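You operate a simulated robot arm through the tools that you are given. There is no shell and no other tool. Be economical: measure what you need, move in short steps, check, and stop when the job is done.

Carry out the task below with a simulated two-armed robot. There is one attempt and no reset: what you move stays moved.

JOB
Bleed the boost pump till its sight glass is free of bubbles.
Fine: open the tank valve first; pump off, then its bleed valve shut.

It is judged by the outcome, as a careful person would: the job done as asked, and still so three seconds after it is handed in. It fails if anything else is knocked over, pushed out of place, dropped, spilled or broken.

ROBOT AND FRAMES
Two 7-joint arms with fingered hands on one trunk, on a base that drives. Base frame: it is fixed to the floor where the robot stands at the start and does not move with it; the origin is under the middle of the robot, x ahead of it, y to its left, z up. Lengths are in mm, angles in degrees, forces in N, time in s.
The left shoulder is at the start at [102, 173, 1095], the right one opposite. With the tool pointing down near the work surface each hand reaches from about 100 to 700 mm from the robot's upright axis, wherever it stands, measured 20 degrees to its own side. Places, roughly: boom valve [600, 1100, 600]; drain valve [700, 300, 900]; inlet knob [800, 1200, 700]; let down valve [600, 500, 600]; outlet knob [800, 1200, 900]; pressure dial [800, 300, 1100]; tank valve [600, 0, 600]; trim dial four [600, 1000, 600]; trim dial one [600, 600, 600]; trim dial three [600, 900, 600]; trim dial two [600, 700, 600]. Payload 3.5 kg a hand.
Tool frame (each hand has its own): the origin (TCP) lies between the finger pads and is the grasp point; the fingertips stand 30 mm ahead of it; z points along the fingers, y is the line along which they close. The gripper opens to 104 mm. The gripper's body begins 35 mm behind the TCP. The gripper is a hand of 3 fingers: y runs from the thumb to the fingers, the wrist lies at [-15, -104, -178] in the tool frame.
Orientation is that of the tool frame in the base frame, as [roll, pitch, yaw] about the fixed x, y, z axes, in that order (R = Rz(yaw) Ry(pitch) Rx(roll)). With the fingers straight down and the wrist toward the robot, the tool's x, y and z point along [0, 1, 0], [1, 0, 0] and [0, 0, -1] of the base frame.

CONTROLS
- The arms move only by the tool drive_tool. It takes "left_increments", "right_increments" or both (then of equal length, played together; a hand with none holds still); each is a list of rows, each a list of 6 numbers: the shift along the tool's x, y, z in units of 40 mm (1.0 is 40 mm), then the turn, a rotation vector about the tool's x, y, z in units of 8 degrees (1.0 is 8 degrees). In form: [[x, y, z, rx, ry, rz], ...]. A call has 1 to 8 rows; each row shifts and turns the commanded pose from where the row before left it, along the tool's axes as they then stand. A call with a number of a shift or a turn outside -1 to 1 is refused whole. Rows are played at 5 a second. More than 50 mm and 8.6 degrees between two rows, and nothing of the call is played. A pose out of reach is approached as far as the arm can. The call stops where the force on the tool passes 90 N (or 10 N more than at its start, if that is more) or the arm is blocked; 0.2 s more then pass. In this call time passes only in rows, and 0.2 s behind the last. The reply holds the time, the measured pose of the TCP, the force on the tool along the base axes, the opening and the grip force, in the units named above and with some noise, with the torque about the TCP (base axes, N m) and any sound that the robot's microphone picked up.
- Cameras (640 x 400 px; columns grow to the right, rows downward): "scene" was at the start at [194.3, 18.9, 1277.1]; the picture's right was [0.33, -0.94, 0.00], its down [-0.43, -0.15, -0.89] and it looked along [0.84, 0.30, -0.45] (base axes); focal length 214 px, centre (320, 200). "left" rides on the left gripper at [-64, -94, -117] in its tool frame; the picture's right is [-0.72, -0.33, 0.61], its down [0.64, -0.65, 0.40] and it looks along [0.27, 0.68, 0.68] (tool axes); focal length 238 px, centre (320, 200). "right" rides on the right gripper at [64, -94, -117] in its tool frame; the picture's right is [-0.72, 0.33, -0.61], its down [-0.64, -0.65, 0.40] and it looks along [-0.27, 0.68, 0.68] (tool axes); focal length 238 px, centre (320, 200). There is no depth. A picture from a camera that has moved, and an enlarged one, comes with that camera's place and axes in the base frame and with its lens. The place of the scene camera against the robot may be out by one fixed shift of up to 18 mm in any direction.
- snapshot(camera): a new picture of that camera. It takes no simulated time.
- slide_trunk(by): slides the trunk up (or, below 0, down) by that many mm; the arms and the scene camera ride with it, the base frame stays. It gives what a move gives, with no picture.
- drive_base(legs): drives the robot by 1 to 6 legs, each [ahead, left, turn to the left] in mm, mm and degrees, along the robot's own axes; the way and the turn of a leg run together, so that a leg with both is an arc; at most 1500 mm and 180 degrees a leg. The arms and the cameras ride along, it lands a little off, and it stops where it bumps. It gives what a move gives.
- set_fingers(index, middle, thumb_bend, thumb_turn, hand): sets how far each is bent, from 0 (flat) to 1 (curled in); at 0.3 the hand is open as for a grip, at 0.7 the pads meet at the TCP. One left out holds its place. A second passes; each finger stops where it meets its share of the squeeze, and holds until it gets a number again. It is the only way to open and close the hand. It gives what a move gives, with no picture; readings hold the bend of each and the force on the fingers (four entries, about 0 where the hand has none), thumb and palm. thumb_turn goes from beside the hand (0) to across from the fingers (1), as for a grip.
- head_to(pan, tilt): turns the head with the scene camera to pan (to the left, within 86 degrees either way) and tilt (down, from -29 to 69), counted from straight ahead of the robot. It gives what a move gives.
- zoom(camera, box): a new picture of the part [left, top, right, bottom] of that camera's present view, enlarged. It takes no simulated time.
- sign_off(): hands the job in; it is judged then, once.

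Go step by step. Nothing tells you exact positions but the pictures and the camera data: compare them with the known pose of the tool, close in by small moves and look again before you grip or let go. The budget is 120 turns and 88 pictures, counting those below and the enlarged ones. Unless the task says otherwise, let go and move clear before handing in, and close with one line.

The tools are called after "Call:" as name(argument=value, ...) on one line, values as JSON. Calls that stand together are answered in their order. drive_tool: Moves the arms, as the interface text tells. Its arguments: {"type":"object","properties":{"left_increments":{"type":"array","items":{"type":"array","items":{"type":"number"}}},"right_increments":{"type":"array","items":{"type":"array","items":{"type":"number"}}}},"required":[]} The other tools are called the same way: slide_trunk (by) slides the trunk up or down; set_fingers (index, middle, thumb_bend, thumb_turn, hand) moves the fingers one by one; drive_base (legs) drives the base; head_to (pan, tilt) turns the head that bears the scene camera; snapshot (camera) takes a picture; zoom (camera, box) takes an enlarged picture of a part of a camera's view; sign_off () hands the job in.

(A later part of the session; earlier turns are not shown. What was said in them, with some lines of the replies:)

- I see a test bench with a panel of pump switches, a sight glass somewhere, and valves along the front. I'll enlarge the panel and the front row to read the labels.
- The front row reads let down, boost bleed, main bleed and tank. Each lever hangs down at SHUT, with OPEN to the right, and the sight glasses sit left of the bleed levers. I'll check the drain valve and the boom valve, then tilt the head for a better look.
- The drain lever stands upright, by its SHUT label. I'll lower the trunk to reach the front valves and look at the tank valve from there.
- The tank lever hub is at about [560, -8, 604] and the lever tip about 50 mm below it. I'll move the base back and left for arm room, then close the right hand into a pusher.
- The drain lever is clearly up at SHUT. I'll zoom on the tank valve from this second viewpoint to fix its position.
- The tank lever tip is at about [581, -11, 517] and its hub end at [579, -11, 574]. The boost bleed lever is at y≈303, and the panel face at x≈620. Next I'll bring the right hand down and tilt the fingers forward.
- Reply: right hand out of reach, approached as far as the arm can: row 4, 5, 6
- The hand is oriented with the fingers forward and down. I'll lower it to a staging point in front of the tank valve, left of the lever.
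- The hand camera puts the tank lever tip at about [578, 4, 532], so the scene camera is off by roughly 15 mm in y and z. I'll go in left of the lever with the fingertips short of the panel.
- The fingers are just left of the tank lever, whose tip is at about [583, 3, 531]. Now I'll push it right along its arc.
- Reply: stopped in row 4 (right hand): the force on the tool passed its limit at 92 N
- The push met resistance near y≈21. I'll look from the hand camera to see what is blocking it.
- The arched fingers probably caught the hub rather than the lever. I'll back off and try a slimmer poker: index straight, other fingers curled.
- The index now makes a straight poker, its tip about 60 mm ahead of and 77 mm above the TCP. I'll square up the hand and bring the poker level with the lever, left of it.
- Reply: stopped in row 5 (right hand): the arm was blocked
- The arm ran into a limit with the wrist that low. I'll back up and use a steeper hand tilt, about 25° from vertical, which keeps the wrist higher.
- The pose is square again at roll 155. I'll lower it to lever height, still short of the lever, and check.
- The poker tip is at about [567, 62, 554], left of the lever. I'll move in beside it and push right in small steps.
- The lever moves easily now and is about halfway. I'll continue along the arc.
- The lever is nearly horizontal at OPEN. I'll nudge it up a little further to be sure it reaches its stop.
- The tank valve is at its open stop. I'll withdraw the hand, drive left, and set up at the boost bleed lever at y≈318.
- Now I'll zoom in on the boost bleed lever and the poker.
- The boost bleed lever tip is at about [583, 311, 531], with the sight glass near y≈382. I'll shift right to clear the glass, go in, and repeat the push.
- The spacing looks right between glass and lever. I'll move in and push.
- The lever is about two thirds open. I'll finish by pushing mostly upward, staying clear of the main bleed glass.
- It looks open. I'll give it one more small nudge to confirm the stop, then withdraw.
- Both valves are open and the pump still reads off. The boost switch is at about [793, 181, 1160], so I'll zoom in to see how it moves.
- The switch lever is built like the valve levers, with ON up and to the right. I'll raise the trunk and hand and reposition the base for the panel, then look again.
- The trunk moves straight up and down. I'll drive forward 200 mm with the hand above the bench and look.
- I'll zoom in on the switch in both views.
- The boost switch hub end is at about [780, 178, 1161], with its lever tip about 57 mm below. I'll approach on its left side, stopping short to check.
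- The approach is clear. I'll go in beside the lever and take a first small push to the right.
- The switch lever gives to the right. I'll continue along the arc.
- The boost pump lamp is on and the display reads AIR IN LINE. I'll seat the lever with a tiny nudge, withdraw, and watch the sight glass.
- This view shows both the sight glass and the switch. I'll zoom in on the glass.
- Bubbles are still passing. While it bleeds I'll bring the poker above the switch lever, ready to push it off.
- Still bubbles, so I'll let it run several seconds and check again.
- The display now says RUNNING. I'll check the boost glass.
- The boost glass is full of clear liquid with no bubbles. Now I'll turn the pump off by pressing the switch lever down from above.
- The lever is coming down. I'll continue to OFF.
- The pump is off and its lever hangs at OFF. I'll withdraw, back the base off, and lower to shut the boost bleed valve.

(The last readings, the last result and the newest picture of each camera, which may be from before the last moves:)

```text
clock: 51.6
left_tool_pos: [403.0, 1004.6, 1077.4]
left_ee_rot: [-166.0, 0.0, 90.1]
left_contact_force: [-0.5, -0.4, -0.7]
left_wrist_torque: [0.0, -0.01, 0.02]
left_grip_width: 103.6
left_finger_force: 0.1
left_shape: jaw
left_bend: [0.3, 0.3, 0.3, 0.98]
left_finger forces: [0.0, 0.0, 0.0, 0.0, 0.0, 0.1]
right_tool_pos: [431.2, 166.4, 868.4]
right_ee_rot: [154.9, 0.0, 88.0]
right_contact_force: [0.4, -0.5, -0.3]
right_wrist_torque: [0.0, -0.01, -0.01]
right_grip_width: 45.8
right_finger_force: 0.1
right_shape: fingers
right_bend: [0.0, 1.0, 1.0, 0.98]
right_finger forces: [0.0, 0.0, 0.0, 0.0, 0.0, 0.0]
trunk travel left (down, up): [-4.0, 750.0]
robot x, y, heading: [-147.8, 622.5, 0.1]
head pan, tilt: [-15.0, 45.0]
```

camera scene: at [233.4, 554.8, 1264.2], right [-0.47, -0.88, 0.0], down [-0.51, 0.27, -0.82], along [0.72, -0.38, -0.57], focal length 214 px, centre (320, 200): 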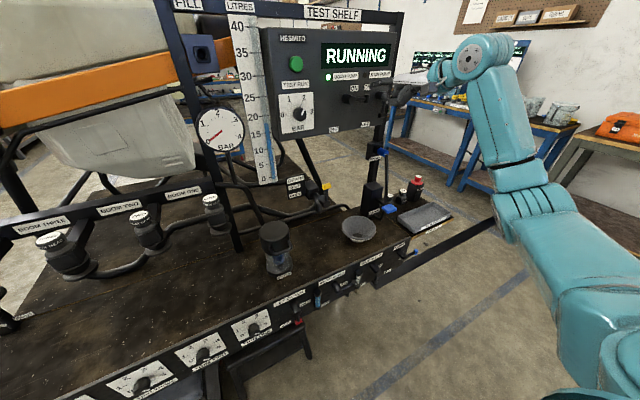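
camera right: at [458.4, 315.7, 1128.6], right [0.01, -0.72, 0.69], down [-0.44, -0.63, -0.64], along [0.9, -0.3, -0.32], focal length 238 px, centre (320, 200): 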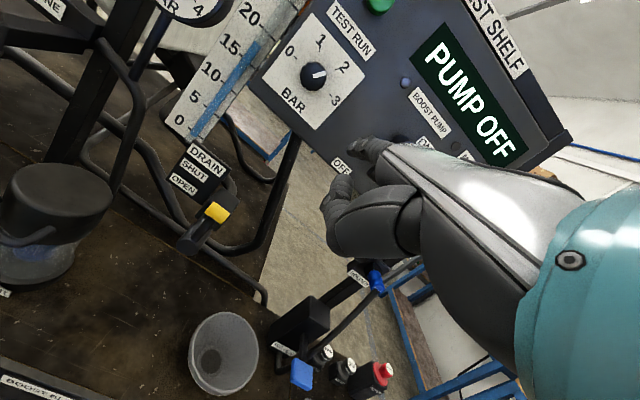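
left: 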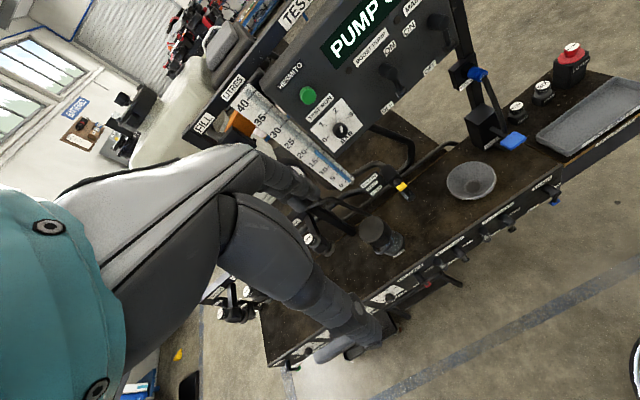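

Now I'll lower the hand in front of the bench to just above the bleed lever's height.

Call:
drive_tool(right_increments=[[0.28, -0.397, 0.85, 0, 0, 0], [0.28, -0.397, 0.85, 0, 0, 0], [0.28, -0.397, 0.85, 0, 0, 0], [0.28, -0.397, 0.85, 0, 0, 0], [0.28, -0.397, 0.85, 0, 0, 0], [0.28, -0.397, 0.85, 0, 0, 0], [0.28, -0.397, 0.85, 0, 0, 0], [0.28, -0.397, 0.85, 0, 0, 0]])

Call:
zoom(camera="scene", box=[320, 160, 448, 240])

```text
clock: 53.4
left_tool_pos: [404.1, 1005.9, 1077.1]
left_ee_rot: [-166.0, 0.0, 89.9]
left_contact_force: [-0.2, -0.7, 0.1]
left_wrist_torque: [0.01, 0.0, 0.01]
left_grip_width: 103.5
left_finger_force: 0.1
left_shape: jaw
left_bend: [0.3, 0.3, 0.3, 0.98]
left_finger forces: [0.1, 0.0, 0.1, 0.0, 0.0, 0.1]
right_tool_pos: [434.7, 254.3, 565.0]
right_ee_rot: [154.9, 0.2, 88.1]
right_contact_force: [0.1, 0.4, -0.7]
right_wrist_torque: [0.0, -0.02, 0.01]
right_grip_width: 45.9
right_finger_force: 0.1
right_shape: fingers
right_bend: [0.0, 1.0, 1.0, 0.98]
right_finger forces: [0.0, 0.0, 0.1, 0.1, 0.0, 0.1]
trunk travel left (down, up): [-4.0, 750.0]
robot x, y, heading: [-150.6, 620.9, 0.2]
head pan, tilt: [-15.0, 45.0]
```

```text
5.00 times, centred on (384, 200) of scene
camera zoom: at [147.8, 589.8, 1047.6], right [-0.26, -0.97, 0.0], down [-0.68, 0.18, -0.71], along [0.68, -0.18, -0.71], focal length 1072 px, centre (0, 200)
```

zoom: 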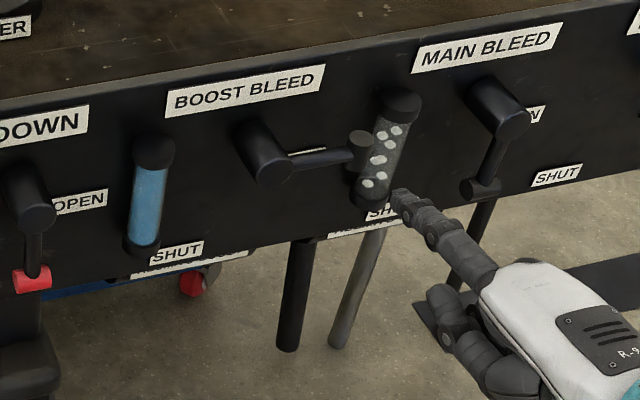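

The poker is lined up to enter just above the open lever. I'll move in and press it down partway.

Call:
drive_tool(right_increments=[[0, 0.81, 0.325, 0, 0, 0], [0, 0.85, 0.345, 0, 0, 0], [0, -0.243, 0.52, 0, 0, 0], [-0.02, -0.26, 0.555, 0, 0, 0]])

Call:
zoom(camera="scene", box=[320, 160, 448, 240])

```text
clock: 54.4
left_tool_pos: [403.4, 1006.6, 1076.5]
left_ee_rot: [-165.9, 0.0, 90.0]
left_contact_force: [0.4, -0.2, 0.8]
left_wrist_torque: [0.0, 0.01, 0.0]
left_grip_width: 103.5
left_finger_force: 0.1
left_shape: jaw
left_bend: [0.3, 0.3, 0.3, 0.98]
left_finger forces: [0.0, 0.0, 0.1, 0.0, 0.0, 0.1]
right_tool_pos: [506.9, 252.7, 526.4]
right_ee_rot: [154.8, 0.0, 88.1]
right_contact_force: [1.1, 4.1, 2.9]
right_wrist_torque: [-0.11, -0.12, 0.27]
right_grip_width: 47.3
right_finger_force: 2.3
right_shape: fingers
right_bend: [0.0, 1.0, 1.0, 0.98]
right_finger forces: [4.9, 0.0, 0.1, 0.1, 0.0, 0.0]
trunk travel left (down, up): [-4.0, 750.0]
robot x, y, heading: [-144.8, 621.5, -0.2]
head pan, tilt: [-15.0, 45.0]
```

```text
5.00 times, centred on (384, 200) of scene
camera zoom: at [147.6, 590.3, 1047.7], right [-0.26, -0.97, 0.0], down [-0.68, 0.18, -0.71], along [0.68, -0.18, -0.71], focal length 1072 px, centre (0, 200)
```

zoom: 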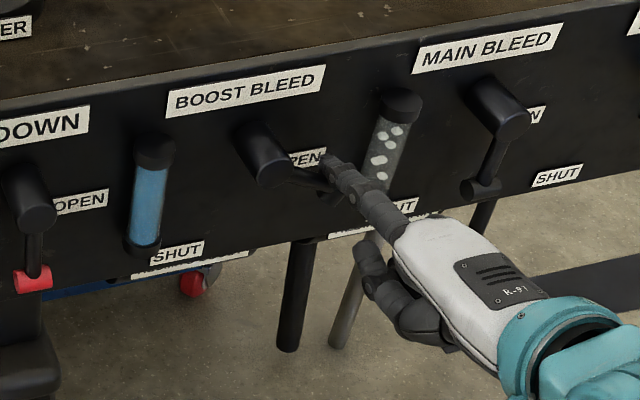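

It's moving down. I'll continue to SHUT.

Call:
drive_tool(right_increments=[[0.1, -0.14, 0.31, 0, 0, 0], [0.2, -0.15, 0.31, 0, 0, 0], [0.5, -0.143, 0.306, 0, 0, 0], [0.25, 0, 0, 0, 0, 0]])

Call:
zoom(camera="scene", box=[320, 160, 448, 240])

```text
clock: 55.4
left_tool_pos: [403.2, 1005.0, 1078.2]
left_ee_rot: [-166.0, 0.0, 89.9]
left_contact_force: [0.0, 0.1, -0.4]
left_wrist_torque: [0.02, -0.05, -0.01]
left_grip_width: 103.8
left_finger_force: 0.0
left_shape: jaw
left_bend: [0.3, 0.3, 0.3, 0.98]
left_finger forces: [0.1, 0.1, 0.0, 0.0, 0.1, 0.0]
right_tool_pos: [506.4, 292.3, 484.7]
right_ee_rot: [154.8, 0.1, 87.9]
right_contact_force: [-1.9, -1.4, 7.4]
right_wrist_torque: [0.19, -0.75, -0.02]
right_grip_width: 51.3
right_finger_force: 5.4
right_shape: fingers
right_bend: [0.0, 1.0, 1.0, 0.98]
right_finger forces: [10.6, 0.1, 0.1, 0.0, 0.0, 0.1]
trunk travel left (down, up): [-4.0, 750.0]
robot x, y, heading: [-150.7, 619.7, 0.2]
head pan, tilt: [-15.0, 45.0]
```

```text
5.00 times, centred on (384, 200) of scene
camera zoom: at [146.9, 589.8, 1047.9], right [-0.26, -0.97, 0.0], down [-0.68, 0.18, -0.71], along [0.68, -0.18, -0.71], focal length 1072 px, centre (0, 200)
```

zoom: 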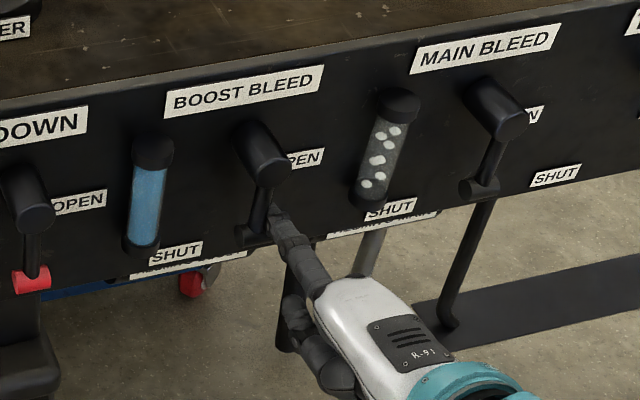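

The lever looks down at SHUT. I'll ease off vertical pressure, give one light sideways nudge, then withdraw to check.

Call:
drive_tool(right_increments=[[0, 0.06, -0.13, 0, 0, 0], [0.15, 0, 0, 0, 0, 0], [-0.5, 0, 0, 0, 0, 0], [0, -0.8, -0.37, 0, 0, 0], [0, -0.8, -0.37, 0, 0, 0], [0, -0.8, -0.37, 0, 0, 0]])

Call:
zoom(camera="scene", box=[320, 160, 448, 240])

```text
clock: 56.8
left_tool_pos: [402.8, 1005.2, 1077.2]
left_ee_rot: [-166.0, 0.0, 90.0]
left_contact_force: [0.2, -0.5, -0.4]
left_wrist_torque: [0.0, 0.01, -0.02]
left_grip_width: 103.7
left_finger_force: 0.0
left_shape: jaw
left_bend: [0.3, 0.3, 0.3, 0.98]
left_finger forces: [0.0, 0.1, 0.0, 0.0, 0.0, 0.0]
right_tool_pos: [400.7, 285.4, 488.8]
right_ee_rot: [154.8, 0.1, 88.1]
right_contact_force: [0.4, -0.7, -0.4]
right_wrist_torque: [-0.01, 0.0, 0.0]
right_grip_width: 45.9
right_finger_force: 0.1
right_shape: fingers
right_bend: [0.0, 1.0, 1.0, 0.98]
right_finger forces: [0.0, 0.0, 0.0, 0.0, 0.0, 0.0]
trunk travel left (down, up): [-4.0, 750.0]
robot x, y, heading: [-148.7, 618.9, 0.2]
head pan, tilt: [-15.0, 45.0]
```

```text
5.00 times, centred on (384, 200) of scene
camera zoom: at [147.7, 589.8, 1047.6], right [-0.26, -0.97, 0.0], down [-0.68, 0.18, -0.71], along [0.68, -0.18, -0.71], focal length 1072 px, centre (0, 200)
```

zoom: 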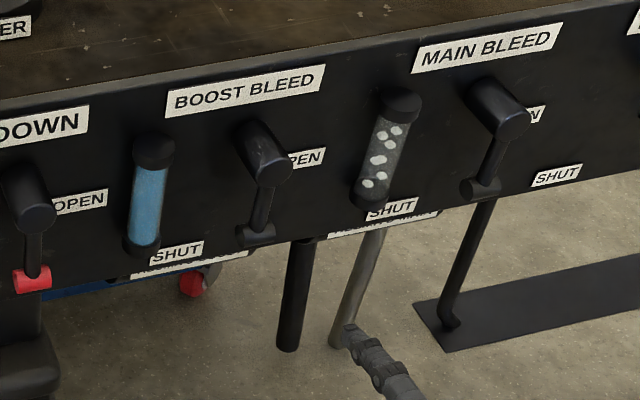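

The bleed lever is back at SHUT and the glass is clear. I'll take one last look at the panel and the tank valve.

Call:
head_to(pan=-28, tilt=18)

Call:
snapshot(camera="scene")

```text
clock: 57.7
left_tool_pos: [403.2, 1005.4, 1076.5]
left_ee_rot: [-166.0, -0.1, 90.0]
left_contact_force: [0.5, -0.5, -0.2]
left_wrist_torque: [0.0, -0.01, -0.02]
left_grip_width: 103.6
left_finger_force: 0.1
left_shape: jaw
left_bend: [0.3, 0.3, 0.3, 0.98]
left_finger forces: [0.0, 0.0, 0.0, 0.0, 0.0, 0.1]
right_tool_pos: [402.1, 285.2, 489.4]
right_ee_rot: [154.9, 0.0, 88.0]
right_contact_force: [-0.4, 0.8, -0.2]
right_wrist_torque: [-0.02, 0.01, -0.03]
right_grip_width: 46.0
right_finger_force: 0.0
right_shape: fingers
right_bend: [0.0, 1.0, 1.0, 0.98]
right_finger forces: [0.1, 0.0, 0.1, 0.0, 0.0, 0.1]
trunk travel left (down, up): [-4.0, 750.0]
robot x, y, heading: [-150.1, 622.7, 0.1]
head pan, tilt: [-28.0, 18.0]
```

```text
29 pictures are left
camera scene: at [151.7, 567.0, 1089.4], right [-0.47, -0.88, 0.0], down [-0.27, 0.14, -0.95], along [0.84, -0.44, -0.31], focal length 214 px, centre (320, 200)
```

scene: 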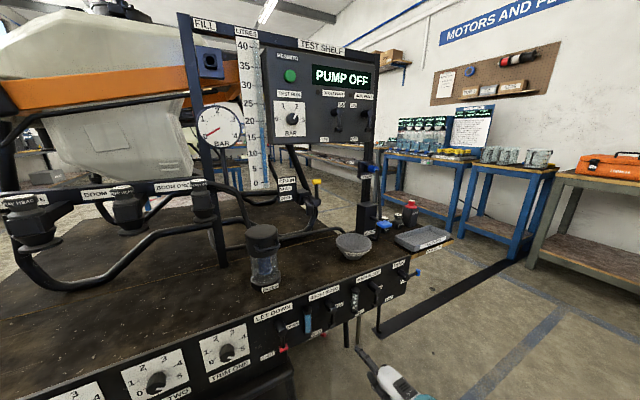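

The display reads PUMP OFF, the tank valve is open, the bleed is shut, the glass is clear, and nothing else has moved. I'm handing in.

Call:
sign_off()

```text
The job is handed in.
```

The boost pump is bled: its sight glass shows clear liquid with no bubbles, the pump is off, its bleed valve is shut, and the tank valve is left open.
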